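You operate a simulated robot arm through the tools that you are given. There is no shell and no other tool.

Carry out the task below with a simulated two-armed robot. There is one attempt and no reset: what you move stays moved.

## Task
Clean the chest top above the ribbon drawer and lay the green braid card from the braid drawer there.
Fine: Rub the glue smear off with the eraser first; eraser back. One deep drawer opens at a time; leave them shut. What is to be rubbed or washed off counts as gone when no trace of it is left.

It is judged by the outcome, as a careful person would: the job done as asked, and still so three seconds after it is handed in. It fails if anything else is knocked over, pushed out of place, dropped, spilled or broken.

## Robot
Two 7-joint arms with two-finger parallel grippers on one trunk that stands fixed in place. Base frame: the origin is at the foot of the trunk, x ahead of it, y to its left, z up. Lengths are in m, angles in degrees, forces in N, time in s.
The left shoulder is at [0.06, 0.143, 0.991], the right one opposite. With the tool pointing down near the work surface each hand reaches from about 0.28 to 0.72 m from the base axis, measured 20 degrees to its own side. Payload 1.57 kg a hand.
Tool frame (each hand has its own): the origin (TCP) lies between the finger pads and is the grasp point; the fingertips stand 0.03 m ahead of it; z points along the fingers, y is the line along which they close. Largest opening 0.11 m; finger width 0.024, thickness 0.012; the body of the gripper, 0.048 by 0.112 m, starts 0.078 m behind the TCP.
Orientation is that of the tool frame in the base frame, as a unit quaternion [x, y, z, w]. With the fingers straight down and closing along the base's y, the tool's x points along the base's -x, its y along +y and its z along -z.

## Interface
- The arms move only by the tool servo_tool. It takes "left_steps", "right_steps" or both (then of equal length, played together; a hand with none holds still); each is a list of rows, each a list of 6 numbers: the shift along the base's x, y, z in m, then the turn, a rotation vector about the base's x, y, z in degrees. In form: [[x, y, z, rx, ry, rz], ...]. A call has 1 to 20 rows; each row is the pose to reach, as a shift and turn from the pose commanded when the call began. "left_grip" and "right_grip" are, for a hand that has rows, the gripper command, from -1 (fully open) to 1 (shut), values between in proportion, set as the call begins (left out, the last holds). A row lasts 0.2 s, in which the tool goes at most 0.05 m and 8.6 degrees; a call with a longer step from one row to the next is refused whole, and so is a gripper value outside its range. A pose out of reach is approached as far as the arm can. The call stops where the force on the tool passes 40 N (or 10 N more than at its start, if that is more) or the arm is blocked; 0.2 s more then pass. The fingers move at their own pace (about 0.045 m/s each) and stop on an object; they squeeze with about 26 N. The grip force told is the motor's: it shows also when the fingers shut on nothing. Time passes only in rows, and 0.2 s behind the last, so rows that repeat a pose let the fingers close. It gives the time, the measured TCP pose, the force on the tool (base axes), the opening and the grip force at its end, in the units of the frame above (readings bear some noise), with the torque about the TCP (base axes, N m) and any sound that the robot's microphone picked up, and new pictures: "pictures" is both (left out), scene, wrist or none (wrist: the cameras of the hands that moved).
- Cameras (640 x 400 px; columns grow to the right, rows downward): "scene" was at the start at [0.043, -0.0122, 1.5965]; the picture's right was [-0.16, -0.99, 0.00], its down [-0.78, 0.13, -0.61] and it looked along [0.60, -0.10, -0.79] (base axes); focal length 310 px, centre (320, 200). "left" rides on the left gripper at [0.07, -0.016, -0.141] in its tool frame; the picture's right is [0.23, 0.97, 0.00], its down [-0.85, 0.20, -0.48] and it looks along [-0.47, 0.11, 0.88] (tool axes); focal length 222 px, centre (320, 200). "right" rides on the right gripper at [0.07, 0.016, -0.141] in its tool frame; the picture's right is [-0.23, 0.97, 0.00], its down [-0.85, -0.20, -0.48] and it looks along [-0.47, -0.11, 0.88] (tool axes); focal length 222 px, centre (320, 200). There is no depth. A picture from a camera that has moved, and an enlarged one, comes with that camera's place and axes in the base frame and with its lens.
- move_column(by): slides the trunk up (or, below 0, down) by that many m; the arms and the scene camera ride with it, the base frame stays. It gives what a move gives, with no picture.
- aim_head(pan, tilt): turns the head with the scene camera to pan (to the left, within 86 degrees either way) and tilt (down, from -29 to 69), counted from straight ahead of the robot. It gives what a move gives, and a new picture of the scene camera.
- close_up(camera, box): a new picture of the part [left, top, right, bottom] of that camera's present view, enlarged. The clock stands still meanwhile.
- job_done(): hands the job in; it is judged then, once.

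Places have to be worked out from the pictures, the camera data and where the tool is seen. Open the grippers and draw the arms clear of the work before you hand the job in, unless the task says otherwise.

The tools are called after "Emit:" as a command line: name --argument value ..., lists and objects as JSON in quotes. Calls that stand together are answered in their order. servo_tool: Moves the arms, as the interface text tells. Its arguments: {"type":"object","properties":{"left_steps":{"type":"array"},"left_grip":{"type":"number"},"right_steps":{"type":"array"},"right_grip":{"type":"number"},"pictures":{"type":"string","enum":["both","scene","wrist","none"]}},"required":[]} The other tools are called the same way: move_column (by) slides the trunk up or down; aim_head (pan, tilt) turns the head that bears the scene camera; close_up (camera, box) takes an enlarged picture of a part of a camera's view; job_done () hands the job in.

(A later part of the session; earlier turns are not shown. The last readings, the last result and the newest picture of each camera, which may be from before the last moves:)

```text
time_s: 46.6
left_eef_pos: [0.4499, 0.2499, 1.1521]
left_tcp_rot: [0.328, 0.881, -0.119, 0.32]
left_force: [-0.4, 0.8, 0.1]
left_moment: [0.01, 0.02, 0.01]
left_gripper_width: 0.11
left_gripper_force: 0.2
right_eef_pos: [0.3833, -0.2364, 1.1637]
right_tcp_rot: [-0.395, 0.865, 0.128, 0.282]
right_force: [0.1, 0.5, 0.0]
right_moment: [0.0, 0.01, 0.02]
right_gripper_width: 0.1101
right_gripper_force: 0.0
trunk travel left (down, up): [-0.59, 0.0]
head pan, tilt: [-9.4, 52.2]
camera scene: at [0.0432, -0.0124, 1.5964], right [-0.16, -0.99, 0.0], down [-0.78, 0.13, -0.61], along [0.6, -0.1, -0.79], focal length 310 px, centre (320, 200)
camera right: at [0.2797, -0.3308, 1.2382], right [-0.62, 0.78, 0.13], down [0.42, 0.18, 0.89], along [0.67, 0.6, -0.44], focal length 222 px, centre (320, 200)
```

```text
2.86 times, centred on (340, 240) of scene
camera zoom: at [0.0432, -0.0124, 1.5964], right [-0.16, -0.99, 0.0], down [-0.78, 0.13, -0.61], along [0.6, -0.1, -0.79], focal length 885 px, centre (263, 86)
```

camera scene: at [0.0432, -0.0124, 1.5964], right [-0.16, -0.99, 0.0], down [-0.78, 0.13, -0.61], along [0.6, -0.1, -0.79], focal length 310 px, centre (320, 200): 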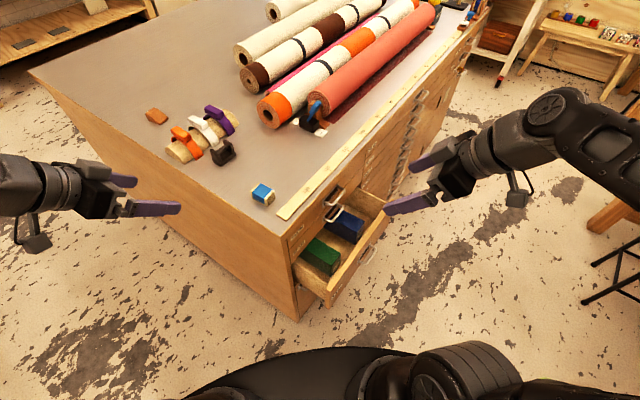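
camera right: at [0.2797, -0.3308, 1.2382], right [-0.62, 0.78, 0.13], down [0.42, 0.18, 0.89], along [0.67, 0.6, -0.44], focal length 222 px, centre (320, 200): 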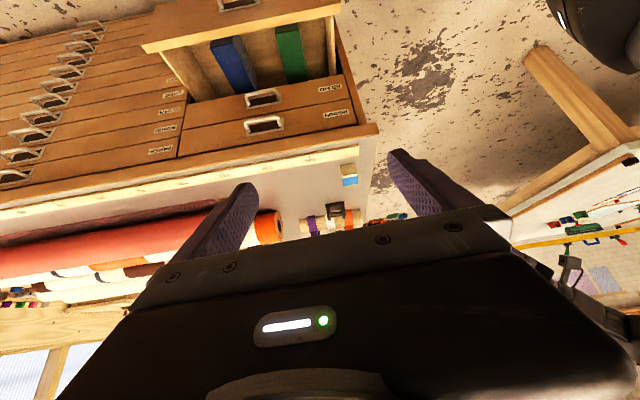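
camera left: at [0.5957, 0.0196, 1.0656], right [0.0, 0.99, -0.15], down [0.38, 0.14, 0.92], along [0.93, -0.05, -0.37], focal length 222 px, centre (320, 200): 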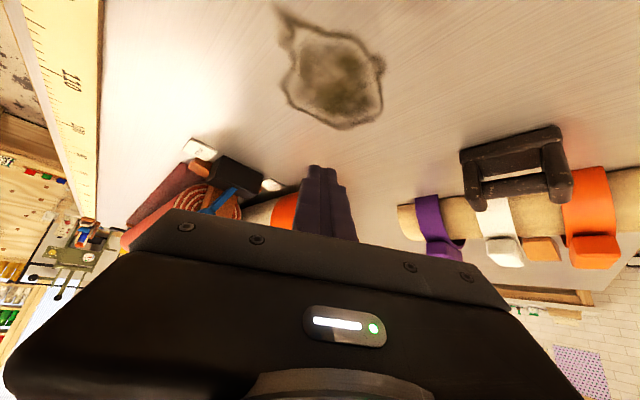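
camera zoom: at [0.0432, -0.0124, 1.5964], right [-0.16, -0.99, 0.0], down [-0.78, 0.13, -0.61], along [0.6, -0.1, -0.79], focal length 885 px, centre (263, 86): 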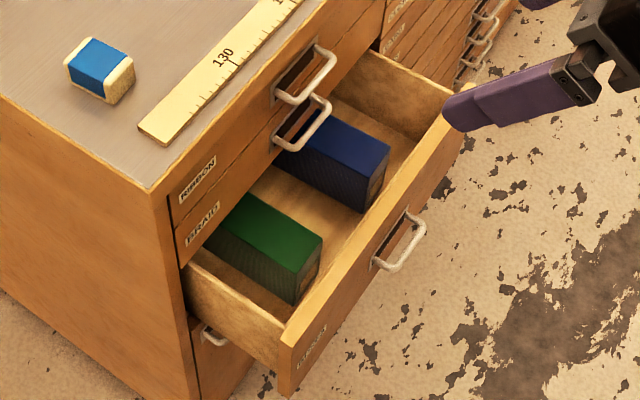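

I need precise handle positions, so I'll enlarge both handles in both cameras.

Emit:
close_up --camera "right" --box '[240, 80, 290, 140]'

Emit:
close_up --camera "scene" --box '[315, 180, 355, 230]'

Emit:
close_up --camera "scene" --box '[285, 190, 405, 310]'

```text
6.67 times, centred on (265, 110) of right
camera zoom: at [0.2797, -0.3308, 1.2382], right [-0.62, 0.78, 0.13], down [0.42, 0.18, 0.89], along [0.67, 0.6, -0.44], focal length 1481 px, centre (687, 800)
```

zoom: 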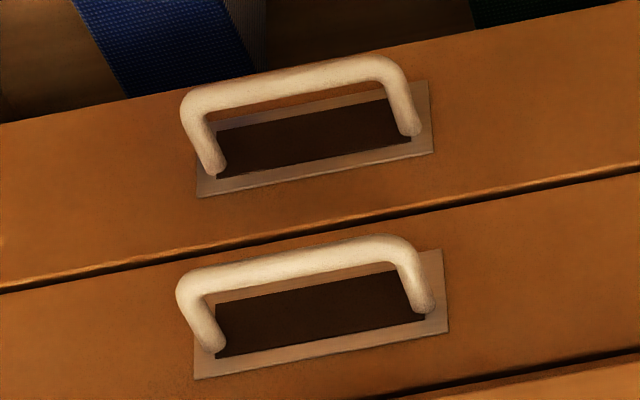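

```text
8.00 times, centred on (335, 205) of scene
camera zoom: at [0.0432, -0.0124, 1.5964], right [-0.16, -0.99, 0.0], down [-0.78, 0.13, -0.61], along [0.6, -0.1, -0.79], focal length 2479 px, centre (200, 160)
```

zoom: 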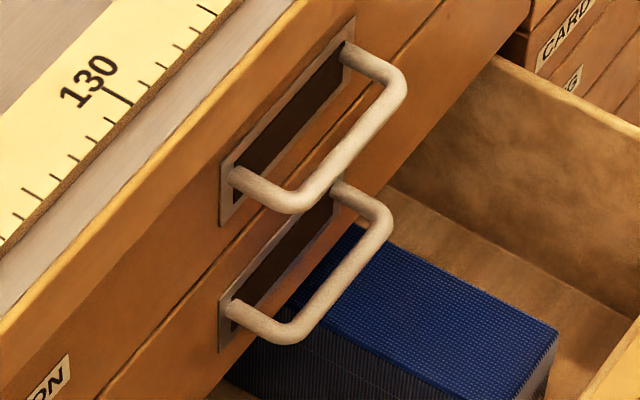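

```text
3.33 times, centred on (345, 250) of scene
camera zoom: at [0.0432, -0.0124, 1.5964], right [-0.16, -0.99, 0.0], down [-0.78, 0.13, -0.61], along [0.6, -0.1, -0.79], focal length 1033 px, centre (237, 33)
```

zoom: 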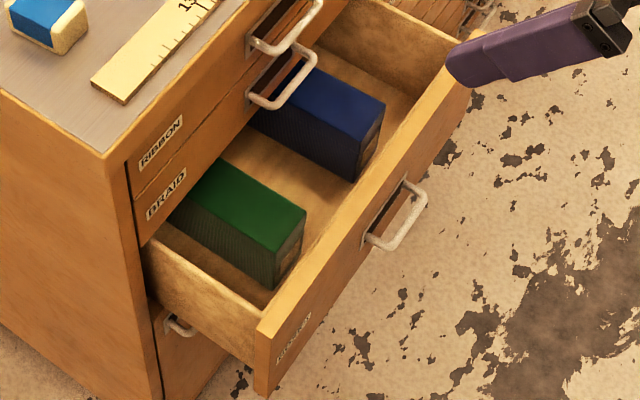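

Triangulating: ribbon handle bar at about (0.622, −0.165, 0.842), braid bar at (0.619, −0.165, 0.757), chest front facing exactly 45°, and the BOXES drawer is out by ~0.13 m with its panel top near z 0.68. I'll re-orient the right hand: un-lean, then yaw so it can later point horizontally at the front with fingers closing vertically.

Emit:
servo_tool --right_steps '[[0.01, -0.01, 0, -5.44, 4.72, 0], [0.025, -0.025, 0, -10.9, 9.44, 0], [0.04, -0.04, 0, -16.3, 14.2, 0], [0.055, -0.05, 0, -21.8, 18.9, 0], [0.067, -0.064, 0, -27.2, 23.6, 0], [0.067, -0.064, 0, -27.2, 23.6, 0]]' --pictures "none"

Emit:
servo_tool --right_steps '[[0, 0, 0, 0, 0, -7.8], [0, 0, 0, 0, 0, -15.6], [0, 0, 0, 0, 0, -23.5], [0, 0, 0, 0, 0, -31.3], [0, 0, 0, 0, 0, -39.1], [0, 0, 0, 0, 0, -46.9], [0, 0, 0, 0, 0, -54.7], [0, 0, 0, 0, 0, -62.6], [0, 0, 0, 0, 0, -70.4], [0, 0, 0, 0, 0, -78.2], [0, 0, 0, 0, 0, -86], [0, 0, 0, 0, 0, -93.8], [0, 0, 0, 0, 0, -93.8]]' --pictures "both"

```text
time_s: 48.0
left_eef_pos: [0.4479, 0.25, 1.1524]
left_tcp_rot: [0.329, 0.88, -0.12, 0.321]
left_force: [0.3, 0.0, -0.6]
left_moment: [-0.02, -0.02, 0.02]
left_gripper_width: 0.1098
left_gripper_force: 0.0
right_eef_pos: [0.4509, -0.2986, 1.1665]
right_tcp_rot: [-0.415, 0.91, -0.001, -0.001]
right_force: [0.0, -0.7, -0.1]
right_moment: [0.01, -0.01, 0.02]
right_gripper_width: 0.1096
right_gripper_force: 0.0
trunk travel left (down, up): [-0.59, 0.0]
head pan, tilt: [-9.4, 52.2]
```

```text
time_s: 50.8
left_eef_pos: [0.4499, 0.2511, 1.1531]
left_tcp_rot: [0.328, 0.88, -0.12, 0.32]
left_force: [-0.4, -0.2, 1.5]
left_moment: [-0.03, 0.03, -0.01]
left_gripper_width: 0.11
left_gripper_force: 0.0
right_eef_pos: [0.4501, -0.299, 1.1633]
right_tcp_rot: [0.382, 0.924, 0.0, 0.0]
right_force: [-0.2, 0.1, -0.5]
right_moment: [-0.02, 0.02, -0.03]
right_gripper_width: 0.1101
right_gripper_force: 0.2
trunk travel left (down, up): [-0.59, 0.0]
head pan, tilt: [-9.4, 52.2]
camera scene: at [0.043, -0.0122, 1.5965], right [-0.16, -0.99, 0.0], down [-0.78, 0.13, -0.61], along [0.6, -0.1, -0.79], focal length 310 px, centre (320, 200)
camera right: at [0.4126, -0.2391, 1.3061], right [0.85, 0.53, 0.0], down [0.47, -0.74, 0.48], along [0.25, -0.41, -0.88], focal length 222 px, centre (320, 200)
```

scene: 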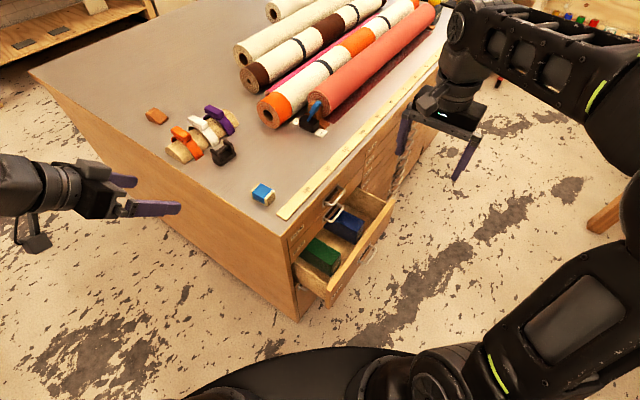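
right: 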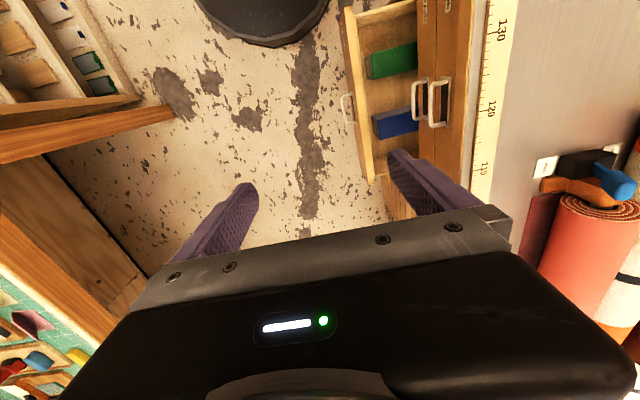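

The hand is yawed to −45°. This view looks straight down on the open drawer and handles; I'll enlarge it to measure the drawer extension and handle positions.

Emit:
close_up --camera "right" --box '[320, 0, 540, 200]'

```text
2.00 times, centred on (430, 100) of right
camera zoom: at [0.4126, -0.2391, 1.3061], right [0.85, 0.53, 0.0], down [0.47, -0.74, 0.48], along [0.25, -0.41, -0.88], focal length 444 px, centre (100, 400)
```

zoom: 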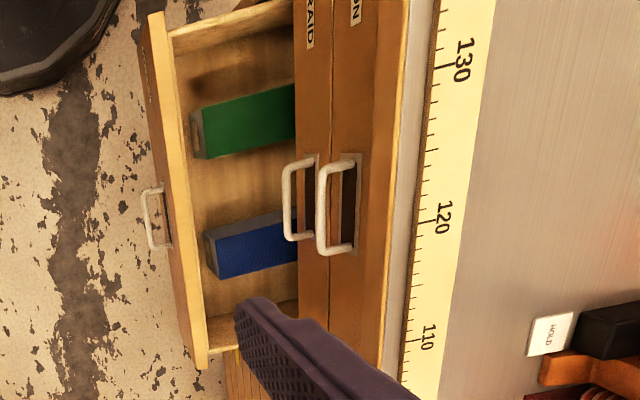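

Both views agree: BOXES drawer is out ~0.144 m (its bar at z≈0.63), braid bar centre (0.6175, −0.165, 0.757). I'll pitch the right hand to horizontal, pointing at the chest front, while still 20 cm away from it.

Emit:
servo_tool --right_steps '[[0, 0, -0.005, 5.79, -5.79, 0], [0, 0, -0.01, 11.57, -11.57, 0], [0, 0, -0.015, 17.36, -17.36, 0], [0, 0, -0.02, 23.14, -23.14, 0], [0, 0, -0.03, 28.93, -28.93, 0], [0, 0, -0.04, 34.71, -34.71, 0], [0, 0, -0.05, 40.5, -40.5, 0], [0, 0, -0.06, 46.29, -46.29, 0], [0, 0, -0.07, 52.07, -52.07, 0], [0, 0, -0.08, 57.86, -57.86, 0], [0, 0, -0.09, 63.64, -63.64, 0], [0, 0, -0.09, 63.64, -63.64, 0]]' --right_grip 1 --pictures "both"

```text
time_s: 53.4
left_eef_pos: [0.4484, 0.2515, 1.1526]
left_tcp_rot: [0.329, 0.88, -0.121, 0.32]
left_force: [0.1, -0.2, 0.1]
left_moment: [-0.02, -0.02, 0.0]
left_gripper_width: 0.11
left_gripper_force: 0.1
right_eef_pos: [0.451, -0.3, 1.0744]
right_tcp_rot: [0.269, 0.653, 0.653, 0.272]
right_force: [0.0, -0.9, 0.1]
right_moment: [-0.01, 0.0, -0.02]
right_gripper_width: 0.0001
right_gripper_force: 21.7
trunk travel left (down, up): [-0.59, 0.0]
head pan, tilt: [-9.4, 52.2]
camera scene: at [0.0428, -0.0115, 1.5965], right [-0.16, -0.99, 0.0], down [-0.78, 0.13, -0.61], along [0.6, -0.1, -0.79], focal length 310 px, centre (320, 200)
camera right: at [0.301, -0.35, 1.0909], right [0.16, -0.16, 0.97], down [0.27, -0.94, -0.2], along [0.95, 0.29, -0.11], focal length 222 px, centre (320, 200)
```

scene: 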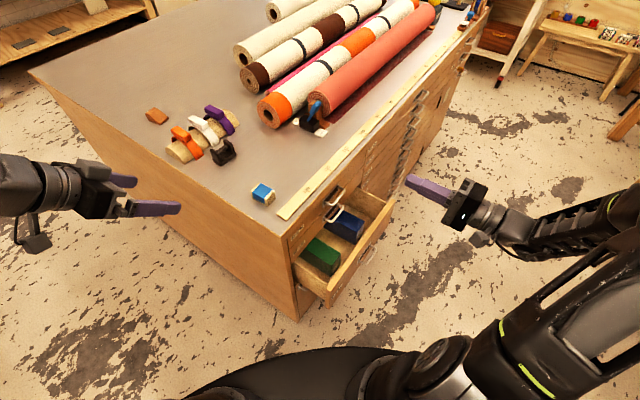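
right: 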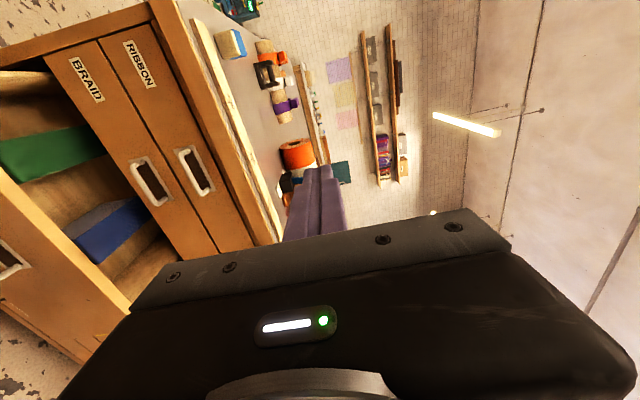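

Horizontal pose reached. I'll lower the closed fingers in front of the BOXES drawer to z≈0.675, staying 3 cm clear of its handle.

Emit:
servo_tool --right_steps '[[0, 0, -0.045, 0, 0, 0], [0, 0, -0.09, 0, 0, 0], [0, 0, -0.135, 0, 0, 0], [0, 0, -0.18, 0, 0, 0], [0, 0, -0.225, 0, 0, 0], [0, 0, -0.27, 0, 0, 0], [0, 0, -0.315, 0, 0, 0], [0, 0, -0.36, 0, 0, 0], [0, 0, -0.395, 0, 0, 0], [0, 0, -0.395, 0, 0, 0]]' --pictures "both"

Emit:
close_up --camera "scene" --box '[280, 170, 460, 310]'

```text
time_s: 55.6
left_eef_pos: [0.45, 0.2509, 1.1517]
left_tcp_rot: [0.328, 0.881, -0.119, 0.321]
left_force: [-0.8, -0.7, 0.3]
left_moment: [-0.02, 0.01, 0.0]
left_gripper_width: 0.1101
left_gripper_force: 0.0
right_eef_pos: [0.4517, -0.3006, 0.6784]
right_tcp_rot: [0.269, 0.654, 0.653, 0.271]
right_force: [-0.4, 0.1, -0.3]
right_moment: [-0.01, 0.01, -0.03]
right_gripper_width: 0.0
right_gripper_force: 21.4
trunk travel left (down, up): [-0.59, 0.0]
head pan, tilt: [-9.4, 52.2]
camera scene: at [0.0429, -0.0122, 1.5965], right [-0.16, -0.99, 0.0], down [-0.78, 0.13, -0.61], along [0.6, -0.1, -0.79], focal length 310 px, centre (320, 200)
camera right: at [0.3017, -0.3513, 0.6961], right [0.16, -0.16, 0.97], down [0.27, -0.94, -0.2], along [0.95, 0.29, -0.11], focal length 222 px, centre (320, 200)
```

scene: 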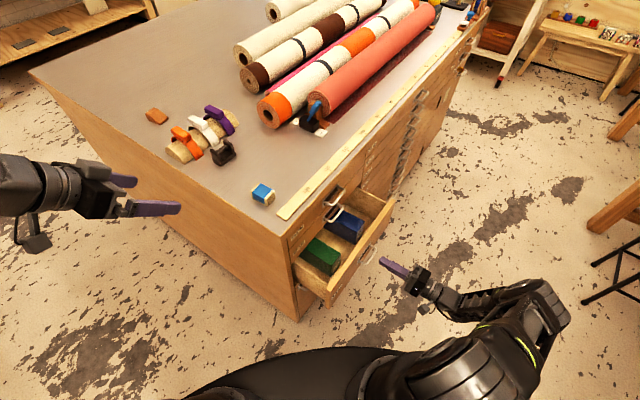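
right: 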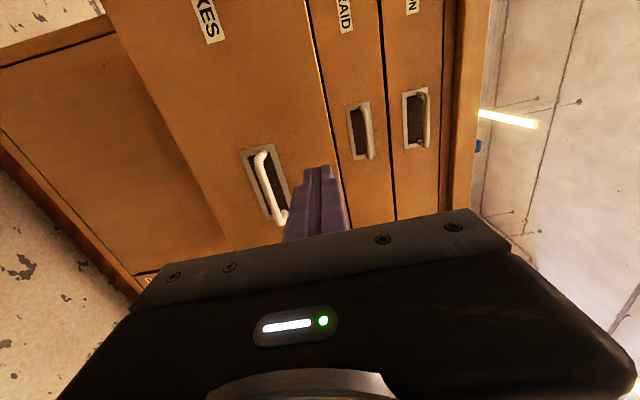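

```text
2.86 times, centred on (370, 240) of scene
camera zoom: at [0.0429, -0.0122, 1.5965], right [-0.16, -0.99, 0.0], down [-0.78, 0.13, -0.61], along [0.6, -0.1, -0.79], focal length 885 px, centre (177, 86)
```

zoom: 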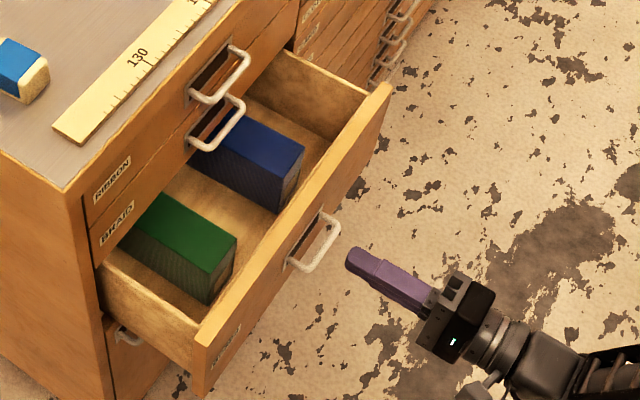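

The finger tip is aimed just under the panel's top edge (edge ≈ z 0.692), above the handle bar (0.63). I'll drop to z≈0.662 and approach to just short of the panel.

Emit:
servo_tool --right_steps '[[0, 0, -0.0165, 0, 0, 0], [0.0106, 0.0106, -0.0165, 0, 0, 0], [0.0212, 0.0212, -0.0165, 0, 0, 0], [0.0318, 0.0318, -0.0165, 0, 0, 0], [0.0354, 0.0354, -0.0165, 0, 0, 0], [0.0354, 0.0354, -0.0165, 0, 0, 0]]' --pictures "both"

Emit:
close_up --camera "right" --box '[220, 60, 420, 260]'

Emit:
close_up --camera "scene" --box '[300, 170, 460, 310]'

```text
time_s: 57.0
left_eef_pos: [0.4514, 0.2505, 1.153]
left_tcp_rot: [0.328, 0.881, -0.119, 0.32]
left_force: [-0.1, -0.3, -0.5]
left_moment: [0.04, -0.01, 0.0]
left_gripper_width: 0.1099
left_gripper_force: 0.1
right_eef_pos: [0.4867, -0.2653, 0.6623]
right_tcp_rot: [0.269, 0.654, 0.653, 0.271]
right_force: [0.0, 0.2, -0.2]
right_moment: [0.02, 0.01, -0.01]
right_gripper_width: 0.0
right_gripper_force: 21.4
trunk travel left (down, up): [-0.59, 0.0]
head pan, tilt: [-9.4, 52.2]
camera scene: at [0.043, -0.0122, 1.5965], right [-0.16, -0.99, 0.0], down [-0.78, 0.13, -0.61], along [0.6, -0.1, -0.79], focal length 310 px, centre (320, 200)
camera right: at [0.3372, -0.3146, 0.6793], right [0.16, -0.16, 0.97], down [0.27, -0.94, -0.2], along [0.95, 0.29, -0.11], focal length 222 px, centre (320, 200)
```

scene: 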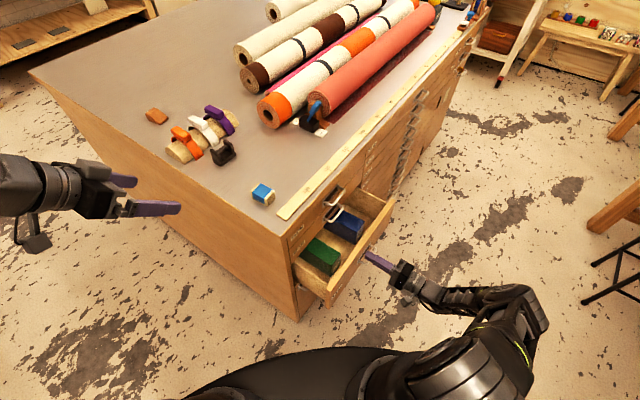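
right: 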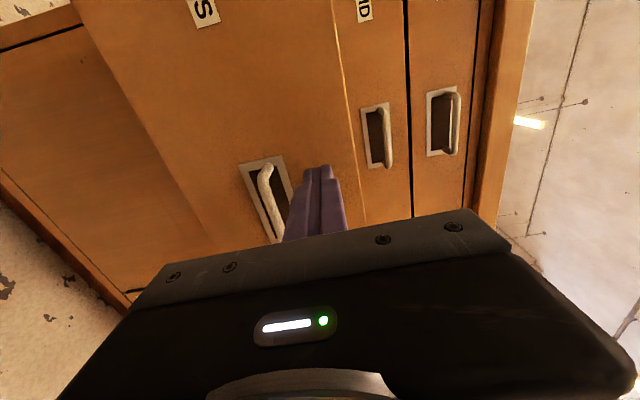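

```text
2.00 times, centred on (320, 160) of right
camera zoom: at [0.3372, -0.3146, 0.6793], right [0.16, -0.16, 0.97], down [0.27, -0.94, -0.2], along [0.95, 0.29, -0.11], focal length 444 px, centre (320, 280)
```

zoom: 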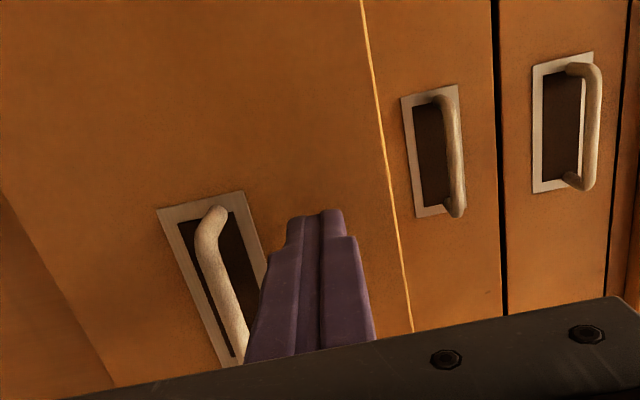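

```text
2.86 times, centred on (380, 240) of scene
camera zoom: at [0.043, -0.0122, 1.5965], right [-0.16, -0.99, 0.0], down [-0.78, 0.13, -0.61], along [0.6, -0.1, -0.79], focal length 885 px, centre (149, 86)
```

zoom: 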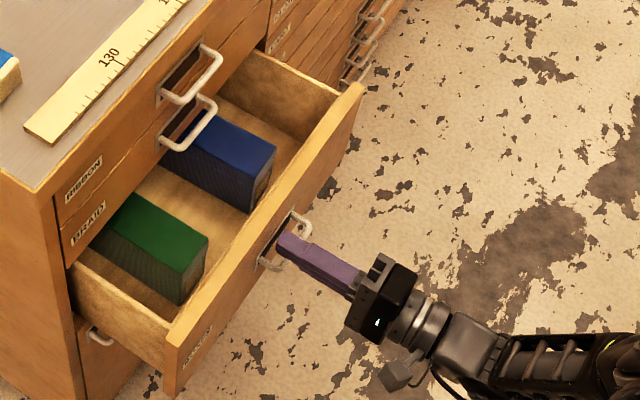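

The finger points at bare wood between the handle and panel edge. I'll push in slowly along the drawer direction, first 0.10 m.

Emit:
servo_tool --right_steps '[[0.0071, 0.0071, 0, 0, 0, 0], [0.0141, 0.0141, 0, 0, 0, 0], [0.0212, 0.0212, 0, 0, 0, 0], [0.0283, 0.0283, 0, 0, 0, 0], [0.0354, 0.0354, 0, 0, 0, 0], [0.0424, 0.0424, 0, 0, 0, 0], [0.0495, 0.0495, 0, 0, 0, 0], [0.0566, 0.0566, 0, 0, 0, 0], [0.0636, 0.0636, 0, 0, 0, 0], [0.0707, 0.0707, 0, 0, 0, 0]]' --pictures "both"

Emit:
close_up --camera "scene" --box '[280, 150, 440, 290]'

```text
time_s: 59.2
left_eef_pos: [0.4508, 0.2505, 1.1525]
left_tcp_rot: [0.329, 0.88, -0.12, 0.32]
left_force: [0.3, 0.5, 0.8]
left_moment: [-0.02, -0.02, 0.02]
left_gripper_width: 0.1103
left_gripper_force: 0.0
right_eef_pos: [0.5579, -0.1933, 0.6629]
right_tcp_rot: [0.269, 0.654, 0.653, 0.272]
right_force: [-0.4, 0.4, 0.0]
right_moment: [-0.02, -0.04, -0.01]
right_gripper_width: 0.0001
right_gripper_force: 21.4
trunk travel left (down, up): [-0.59, 0.0]
head pan, tilt: [-9.4, 52.2]
camera scene: at [0.0432, -0.012, 1.5965], right [-0.16, -0.99, 0.0], down [-0.78, 0.13, -0.61], along [0.6, -0.1, -0.79], focal length 310 px, centre (320, 200)
camera right: at [0.408, -0.2444, 0.6799], right [0.16, -0.16, 0.97], down [0.27, -0.94, -0.2], along [0.95, 0.29, -0.11], focal length 222 px, centre (320, 200)
```

scene: 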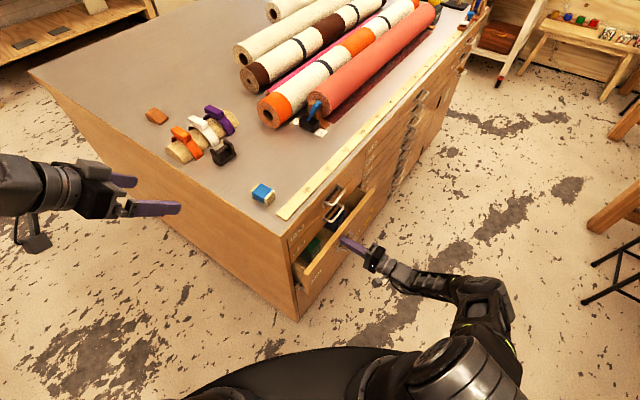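
right: 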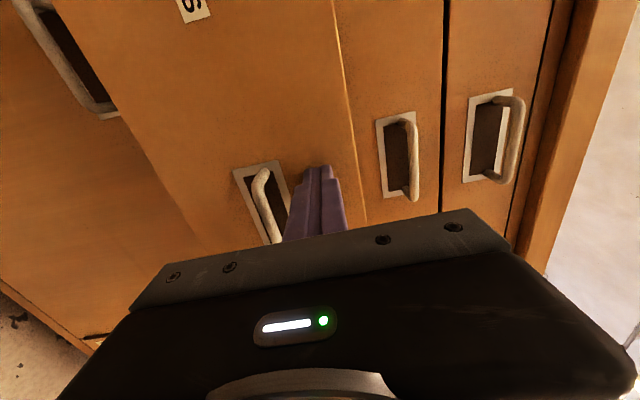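

```text
2.86 times, centred on (360, 220) of scene
camera zoom: at [0.0432, -0.012, 1.5965], right [-0.16, -0.99, 0.0], down [-0.78, 0.13, -0.61], along [0.6, -0.1, -0.79], focal length 885 px, centre (206, 143)
```

zoom: 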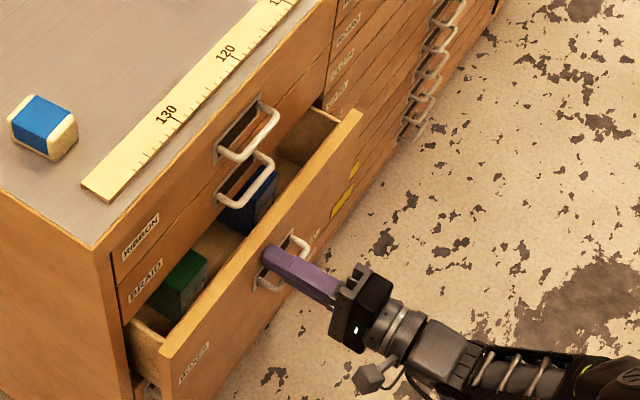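

The drawer slides freely with almost no force. I'll push the remaining ~6–7 cm until it seats.

Emit:
servo_tool --right_steps '[[0.0057, 0.0057, 0, 0, 0, 0], [0.0113, 0.0113, 0, 0, 0, 0], [0.017, 0.017, 0, 0, 0, 0], [0.0226, 0.0226, 0, 0, 0, 0], [0.0283, 0.0283, 0, 0, 0, 0], [0.0332, 0.0332, 0, 0, 0, 0], [0.0368, 0.0368, 0, 0, 0, 0], [0.0403, 0.0403, 0, 0, 0, 0], [0.0438, 0.0438, 0, 0, 0, 0], [0.0467, 0.0467, 0, 0, 0, 0]]' --pictures "both"

Emit:
close_up --camera "scene" --box '[280, 150, 440, 290]'

Emit:
close_up --camera "right" --box '[200, 0, 600, 250]'

```text
time_s: 61.4
left_eef_pos: [0.4493, 0.25, 1.153]
left_tcp_rot: [0.329, 0.88, -0.12, 0.32]
left_force: [1.2, -0.4, 0.4]
left_moment: [-0.03, -0.01, 0.02]
left_gripper_width: 0.1099
left_gripper_force: 0.0
right_eef_pos: [0.6011, -0.1473, 0.6625]
right_tcp_rot: [0.27, 0.653, 0.653, 0.272]
right_force: [-16.1, -8.1, 2.0]
right_moment: [0.08, -0.06, 0.02]
right_gripper_width: 0.0002
right_gripper_force: 21.0
trunk travel left (down, up): [-0.59, 0.0]
head pan, tilt: [-9.4, 52.2]
camera scene: at [0.0411, -0.0132, 1.5965], right [-0.16, -0.99, 0.0], down [-0.78, 0.13, -0.61], along [0.6, -0.1, -0.79], focal length 310 px, centre (320, 200)
camera right: at [0.4522, -0.1989, 0.6792], right [0.16, -0.16, 0.97], down [0.27, -0.94, -0.2], along [0.95, 0.29, -0.11], focal length 222 px, centre (320, 200)
```

scene: 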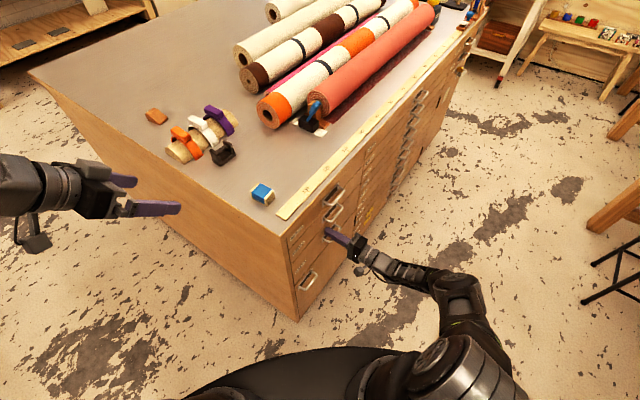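
right: 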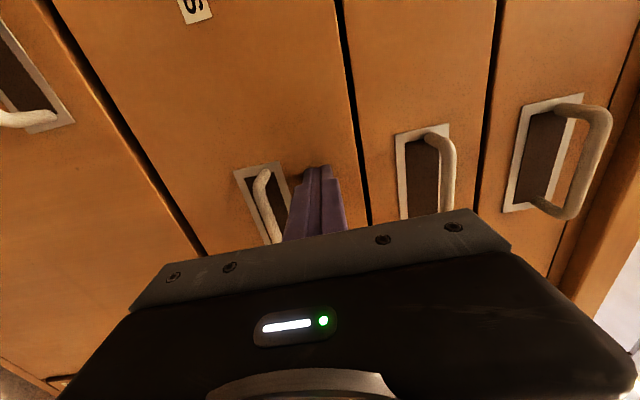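

```text
2.86 times, centred on (360, 220) of scene
camera zoom: at [0.0411, -0.0132, 1.5965], right [-0.16, -0.99, 0.0], down [-0.78, 0.13, -0.61], along [0.6, -0.1, -0.79], focal length 885 px, centre (206, 143)
```

zoom: 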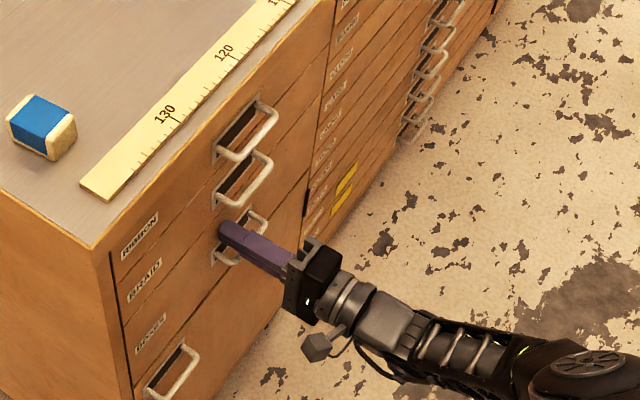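

```text
1.60 times, centred on (400, 125) of right
camera zoom: at [0.4522, -0.1989, 0.6792], right [0.16, -0.16, 0.97], down [0.27, -0.94, -0.2], along [0.95, 0.29, -0.11], focal length 355 px, centre (192, 320)
```

zoom: 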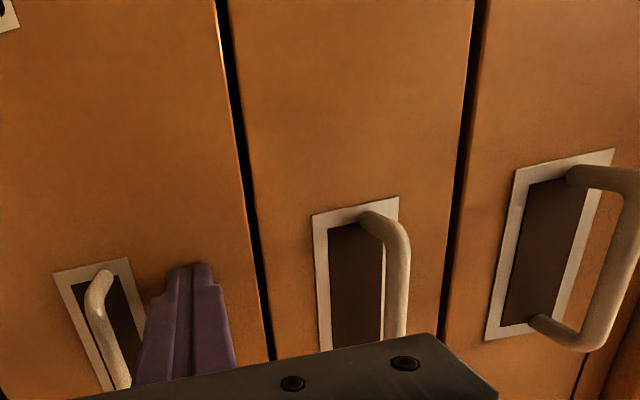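

The BOXES drawer is seated flush (18 N against the stop, face at v≈0.017). I'll back off 8 cm, rise to the braid handle's height (z≈0.754) and open the fingers to ~5 cm.

Emit:
servo_tool --right_steps '[[-0.0141, -0.0141, 0, 0, 0, 0], [-0.0283, -0.0283, 0, 0, 0, 0], [-0.0424, -0.0424, 0, 0, 0, 0], [-0.0566, -0.0566, 0, 0, 0, 0], [-0.0488, -0.0644, 0.03, 0, 0, 0], [-0.041, -0.0722, 0.06, 0, 0, 0], [-0.041, -0.0722, 0.0915, 0, 0, 0], [-0.041, -0.0722, 0.0915, 0, 0, 0]]' --pictures "none"

Emit:
servo_tool --right_steps '[[0, 0, 0, 0, 0, 0], [0, 0, 0, 0, 0, 0], [0, 0, 0, 0, 0, 0], [0, 0, 0, 0, 0, 0]]' --right_grip 0.1 --pictures "both"

Emit:
close_up --camera "right" --box '[160, 20, 480, 240]'

Emit:
close_up --camera "scene" --box '[280, 150, 440, 290]'

```text
time_s: 63.2
left_eef_pos: [0.4501, 0.2513, 1.1526]
left_tcp_rot: [0.328, 0.88, -0.12, 0.321]
left_force: [-0.2, -0.2, -0.2]
left_moment: [0.01, 0.03, 0.0]
left_gripper_width: 0.11
left_gripper_force: 0.1
right_eef_pos: [0.5621, -0.219, 0.7536]
right_tcp_rot: [0.269, 0.655, 0.653, 0.271]
right_force: [0.4, 1.0, -0.1]
right_moment: [0.01, 0.0, 0.01]
right_gripper_width: 0.0
right_gripper_force: 21.8
trunk travel left (down, up): [-0.59, 0.0]
head pan, tilt: [-9.4, 52.2]
```

```text
time_s: 64.2
left_eef_pos: [0.4496, 0.2513, 1.1539]
left_tcp_rot: [0.328, 0.88, -0.119, 0.321]
left_force: [0.1, 0.4, 0.0]
left_moment: [0.0, 0.03, -0.04]
left_gripper_width: 0.1101
left_gripper_force: 0.0
right_eef_pos: [0.5613, -0.2196, 0.7534]
right_tcp_rot: [0.269, 0.654, 0.653, 0.271]
right_force: [0.6, 0.0, -0.7]
right_moment: [-0.01, 0.01, 0.03]
right_gripper_width: 0.0496
right_gripper_force: 0.1
trunk travel left (down, up): [-0.59, 0.0]
head pan, tilt: [-9.4, 52.2]
camera scene: at [0.043, -0.0122, 1.5965], right [-0.16, -0.99, 0.0], down [-0.78, 0.13, -0.61], along [0.6, -0.1, -0.79], focal length 310 px, centre (320, 200)
camera right: at [0.4125, -0.2702, 0.7703], right [0.16, -0.16, 0.97], down [0.27, -0.94, -0.2], along [0.95, 0.29, -0.11], focal length 222 px, centre (320, 200)
```

scene: 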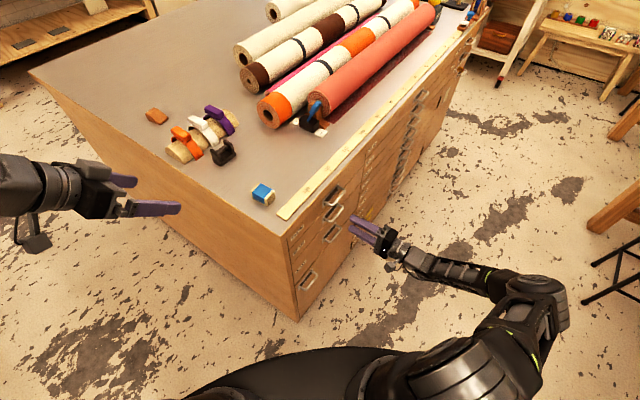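
right: 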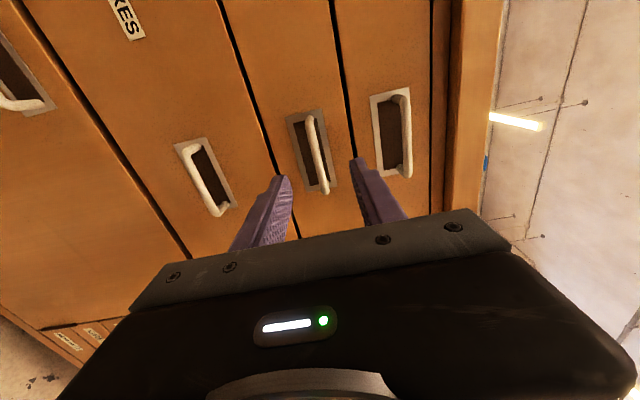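

```text
1.82 times, centred on (320, 130) of right
camera zoom: at [0.4125, -0.2702, 0.7703], right [0.16, -0.16, 0.97], down [0.27, -0.94, -0.2], along [0.95, 0.29, -0.11], focal length 404 px, centre (320, 327)
```

zoom: 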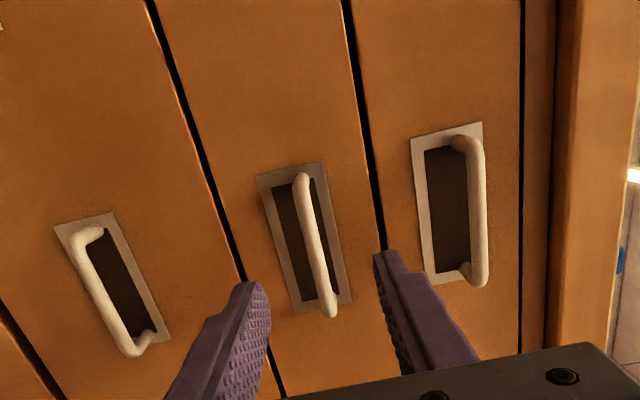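

```text
2.86 times, centred on (360, 220) of scene
camera zoom: at [0.043, -0.0122, 1.5965], right [-0.16, -0.99, 0.0], down [-0.78, 0.13, -0.61], along [0.6, -0.1, -0.79], focal length 885 px, centre (206, 143)
```

zoom: 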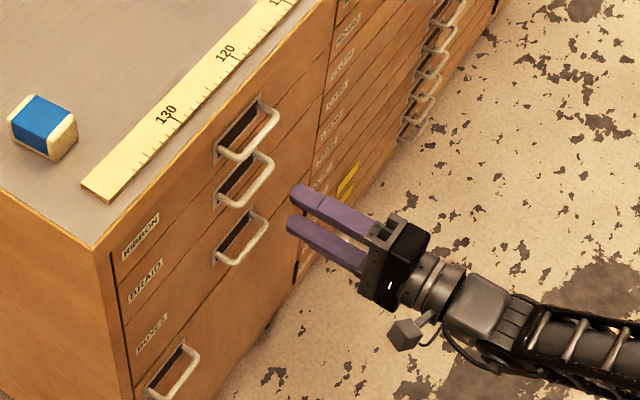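

The fingers straddle the braid bar's line (bar at z≈0.7525, u centre 0.241, matching the hand). I'll advance 6.6 cm so the bar sits between the pads.

Emit:
servo_tool --right_steps '[[0.0113, 0.0113, 0, 0, 0, 0], [0.0226, 0.0226, 0, 0, 0, 0], [0.0325, 0.0325, 0, 0, 0, 0], [0.0396, 0.0396, 0, 0, 0, 0], [0.0467, 0.0467, -0.001, 0, 0, 0], [0.0467, 0.0467, -0.001, 0, 0, 0]]' --pictures "both"

Emit:
close_up --camera "right" --box '[160, 20, 480, 240]'

Emit:
close_up --camera "scene" --box '[300, 160, 400, 250]'

```text
time_s: 65.6
left_eef_pos: [0.4489, 0.2499, 1.1526]
left_tcp_rot: [0.328, 0.88, -0.12, 0.321]
left_force: [-0.3, 0.6, 0.4]
left_moment: [0.0, 0.02, -0.02]
left_gripper_width: 0.1103
left_gripper_force: 0.1
right_eef_pos: [0.6076, -0.1726, 0.7527]
right_tcp_rot: [0.269, 0.654, 0.653, 0.271]
right_force: [0.4, 0.5, 0.2]
right_moment: [0.01, 0.01, 0.02]
right_gripper_width: 0.0496
right_gripper_force: 0.1
trunk travel left (down, up): [-0.59, 0.0]
head pan, tilt: [-9.4, 52.2]
camera scene: at [0.0429, -0.0123, 1.5965], right [-0.16, -0.99, 0.0], down [-0.78, 0.13, -0.61], along [0.6, -0.1, -0.79], focal length 310 px, centre (320, 200)
camera right: at [0.4594, -0.2227, 0.7697], right [0.16, -0.16, 0.97], down [0.27, -0.94, -0.2], along [0.95, 0.29, -0.11], focal length 222 px, centre (320, 200)
```

scene: 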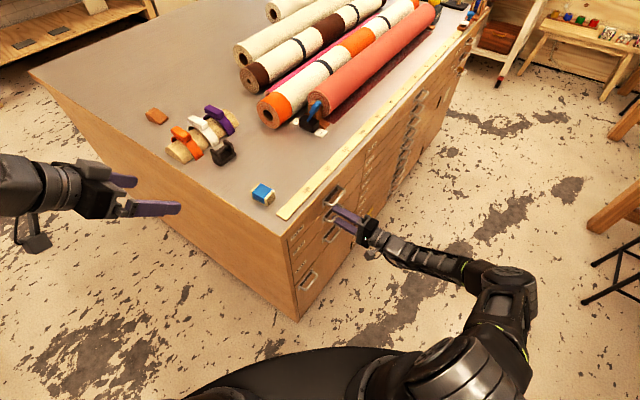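
right: 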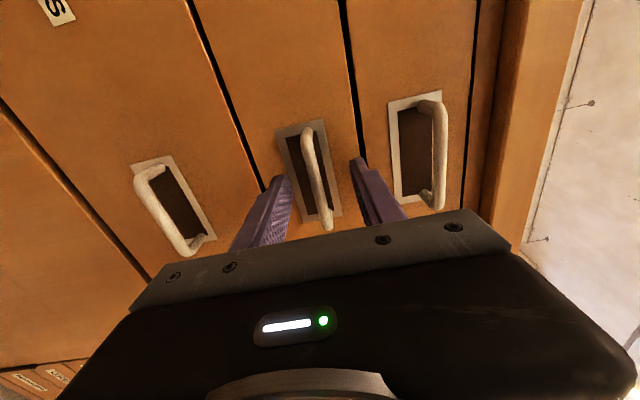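

```text
1.82 times, centred on (320, 130) of right
camera zoom: at [0.4594, -0.2227, 0.7697], right [0.16, -0.16, 0.97], down [0.27, -0.94, -0.2], along [0.95, 0.29, -0.11], focal length 404 px, centre (320, 327)
```

zoom: 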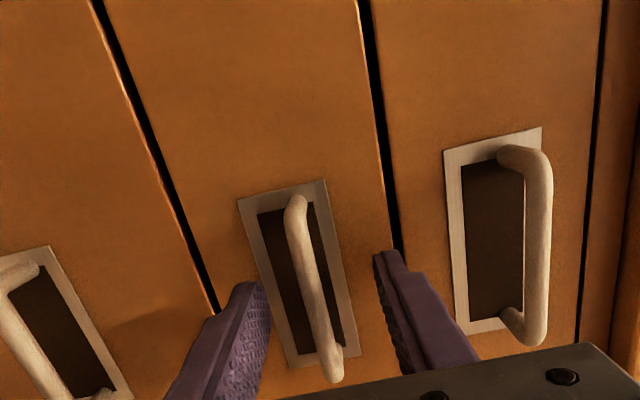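

```text
4.44 times, centred on (350, 205) of scene
camera zoom: at [0.0429, -0.0123, 1.5965], right [-0.16, -0.99, 0.0], down [-0.78, 0.13, -0.61], along [0.6, -0.1, -0.79], focal length 1377 px, centre (187, 178)
```

zoom: 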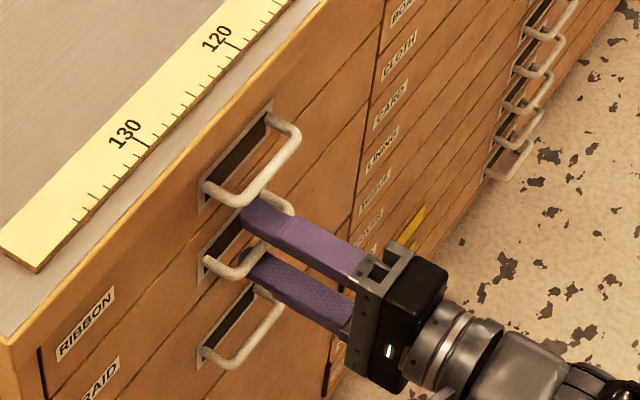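

The pads straddle the braid bar. I'll close on it.

Emit:
servo_tool --right_steps '[[0, 0, 0, 0, 0, 0], [0, 0, 0, 0, 0, 0], [0, 0, 0, 0, 0, 0], [0, 0, 0, 0, 0, 0]]' --right_grip 1 --pictures "wrist"

Emit:
close_up --camera "right" --box '[200, 60, 440, 240]'

```text
time_s: 66.6
left_eef_pos: [0.4495, 0.2512, 1.1508]
left_tcp_rot: [0.329, 0.88, -0.121, 0.32]
left_force: [-0.5, 0.0, 0.5]
left_moment: [0.01, -0.02, -0.02]
left_gripper_width: 0.1099
left_gripper_force: 0.1
right_eef_pos: [0.6083, -0.173, 0.75]
right_tcp_rot: [0.269, 0.655, 0.652, 0.27]
right_force: [-1.7, 1.4, -11.5]
right_moment: [0.04, 0.27, -0.11]
right_gripper_width: 0.0088
right_gripper_force: 27.4
trunk travel left (down, up): [-0.59, 0.0]
head pan, tilt: [-9.4, 52.2]
camera right: at [0.4592, -0.223, 0.7683], right [0.16, -0.16, 0.97], down [0.27, -0.94, -0.2], along [0.95, 0.29, -0.11], focal length 222 px, centre (320, 200)
```

right: 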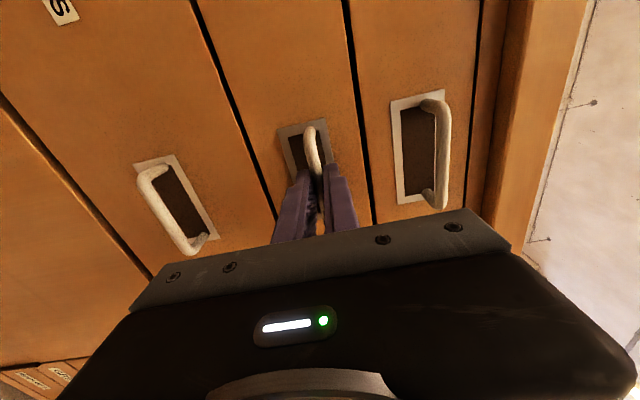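

```text
2.22 times, centred on (320, 150) of right
camera zoom: at [0.4592, -0.223, 0.7683], right [0.16, -0.16, 0.97], down [0.27, -0.94, -0.2], along [0.95, 0.29, -0.11], focal length 494 px, centre (320, 311)
```

zoom: 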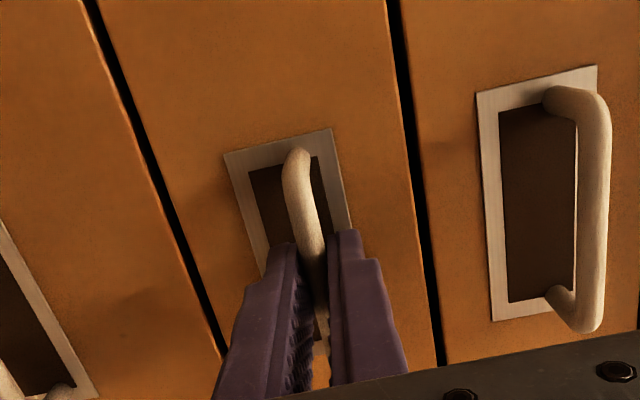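

The bar is gripped (8.8 mm) with the hand 2–3 mm high, so I'll relax z by 2.5 mm and start a gentle 4 cm pull to test that the drawer is unlocked.

Emit:
servo_tool --right_steps '[[0, 0, -0.0025, 0, 0, 0], [-0.0035, -0.0035, -0.0025, 0, 0, 0], [-0.0071, -0.0071, -0.0025, 0, 0, 0], [-0.0141, -0.0141, -0.0025, 0, 0, 0], [-0.0212, -0.0212, -0.0025, 0, 0, 0], [-0.0283, -0.0283, -0.0025, 0, 0, 0]]' --pictures "both"

Emit:
close_up --camera "scene" --box '[290, 160, 410, 270]'

```text
time_s: 68.0
left_eef_pos: [0.449, 0.2514, 1.1518]
left_tcp_rot: [0.328, 0.88, -0.119, 0.321]
left_force: [-0.2, 0.5, 0.2]
left_moment: [0.0, -0.01, 0.01]
left_gripper_width: 0.1101
left_gripper_force: 0.1
right_eef_pos: [0.58, -0.2009, 0.7496]
right_tcp_rot: [0.269, 0.654, 0.653, 0.272]
right_force: [-6.3, 5.5, -3.8]
right_moment: [0.13, 0.27, 0.2]
right_gripper_width: 0.0087
right_gripper_force: 27.2
trunk travel left (down, up): [-0.59, 0.0]
head pan, tilt: [-9.4, 52.2]
camera scene: at [0.0427, -0.012, 1.5965], right [-0.16, -0.99, 0.0], down [-0.78, 0.13, -0.61], along [0.6, -0.1, -0.79], focal length 310 px, centre (320, 200)
camera right: at [0.4312, -0.2512, 0.7676], right [0.16, -0.16, 0.97], down [0.27, -0.94, -0.2], along [0.95, 0.29, -0.11], focal length 222 px, centre (320, 200)
```

scene: 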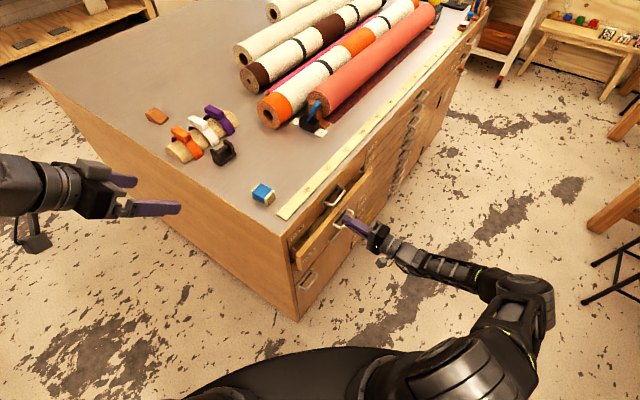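
right: 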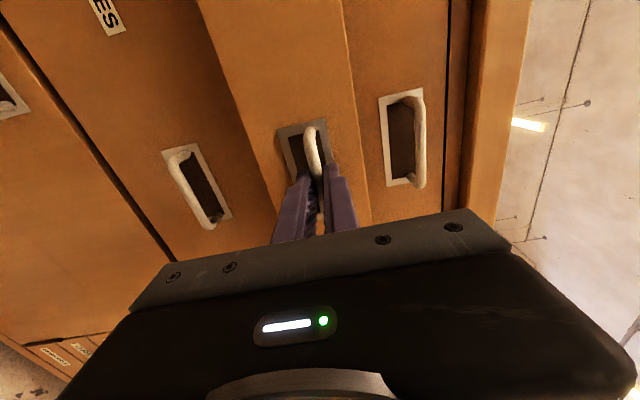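

```text
3.64 times, centred on (350, 215) of scene
camera zoom: at [0.0427, -0.012, 1.5965], right [-0.16, -0.99, 0.0], down [-0.78, 0.13, -0.61], along [0.6, -0.1, -0.79], focal length 1127 px, centre (211, 146)
```

zoom: 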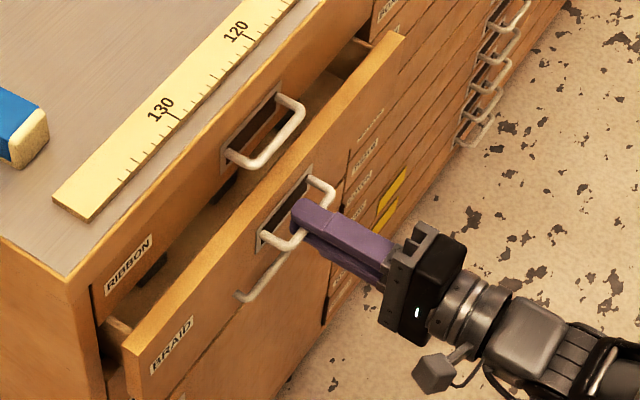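

The braid drawer is unlocked and sliding. I'll pull it a further 11 cm, easing slightly toward −u to relieve the small side force.

Emit:
servo_tool --right_steps '[[-0.0073, -0.0069, 0, 0, 0, 0], [-0.0145, -0.0137, 0, 0, 0, 0], [-0.0218, -0.0206, 0, 0, 0, 0], [-0.029, -0.0276, 0, 0, 0, 0], [-0.0363, -0.0345, 0, 0, 0, 0], [-0.0435, -0.0413, 0, 0, 0, 0], [-0.0507, -0.0483, 0, 0, 0, 0], [-0.058, -0.0552, 0, 0, 0, 0], [-0.0652, -0.062, 0, 0, 0, 0], [-0.0725, -0.0689, 0, 0, 0, 0], [-0.0797, -0.0759, 0, 0, 0, 0]]' --pictures "both"

Emit:
close_up --camera "scene" --box '[270, 160, 430, 300]'

```text
time_s: 70.4
left_eef_pos: [0.4504, 0.2491, 1.1531]
left_tcp_rot: [0.328, 0.881, -0.12, 0.32]
left_force: [-0.6, -0.4, 0.2]
left_moment: [0.01, 0.01, -0.01]
left_gripper_width: 0.1099
left_gripper_force: 0.0
right_eef_pos: [0.5021, -0.2784, 0.751]
right_tcp_rot: [0.27, 0.653, 0.653, 0.273]
right_force: [10.0, -11.3, 7.8]
right_moment: [0.19, 0.16, -0.66]
right_gripper_width: 0.0086
right_gripper_force: 27.5
trunk travel left (down, up): [-0.59, 0.0]
head pan, tilt: [-9.4, 52.2]
camera scene: at [0.0436, -0.0133, 1.5965], right [-0.16, -0.99, 0.0], down [-0.78, 0.13, -0.61], along [0.6, -0.1, -0.79], focal length 310 px, centre (320, 200)
camera right: at [0.3529, -0.3286, 0.7676], right [0.16, -0.16, 0.97], down [0.27, -0.94, -0.2], along [0.95, 0.29, -0.11], focal length 222 px, centre (320, 200)
```

scene: 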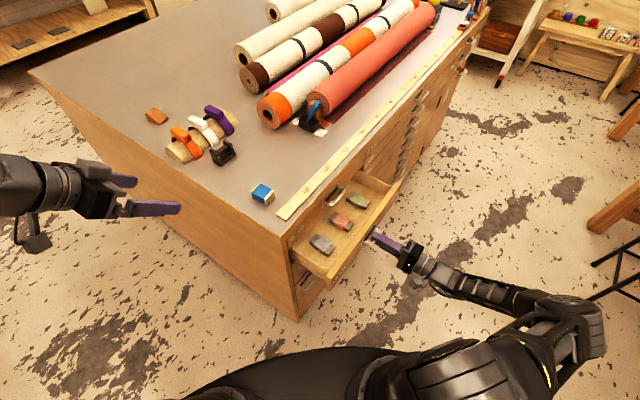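
right: 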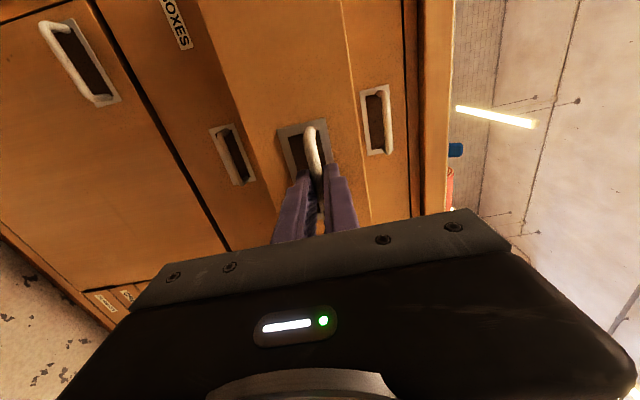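

```text
2.86 times, centred on (350, 230) of scene
camera zoom: at [0.0436, -0.0133, 1.5965], right [-0.16, -0.99, 0.0], down [-0.78, 0.13, -0.61], along [0.6, -0.1, -0.79], focal length 885 px, centre (234, 114)
```

zoom: 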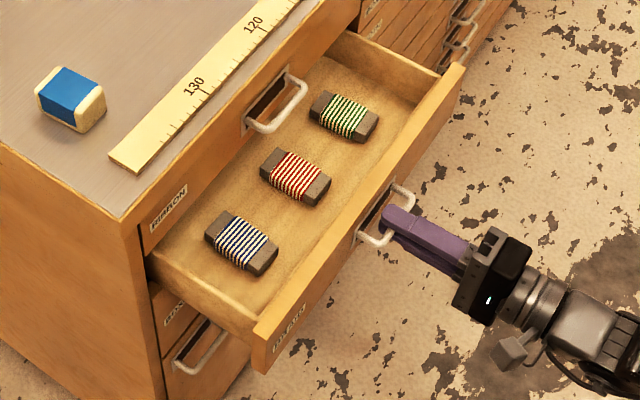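

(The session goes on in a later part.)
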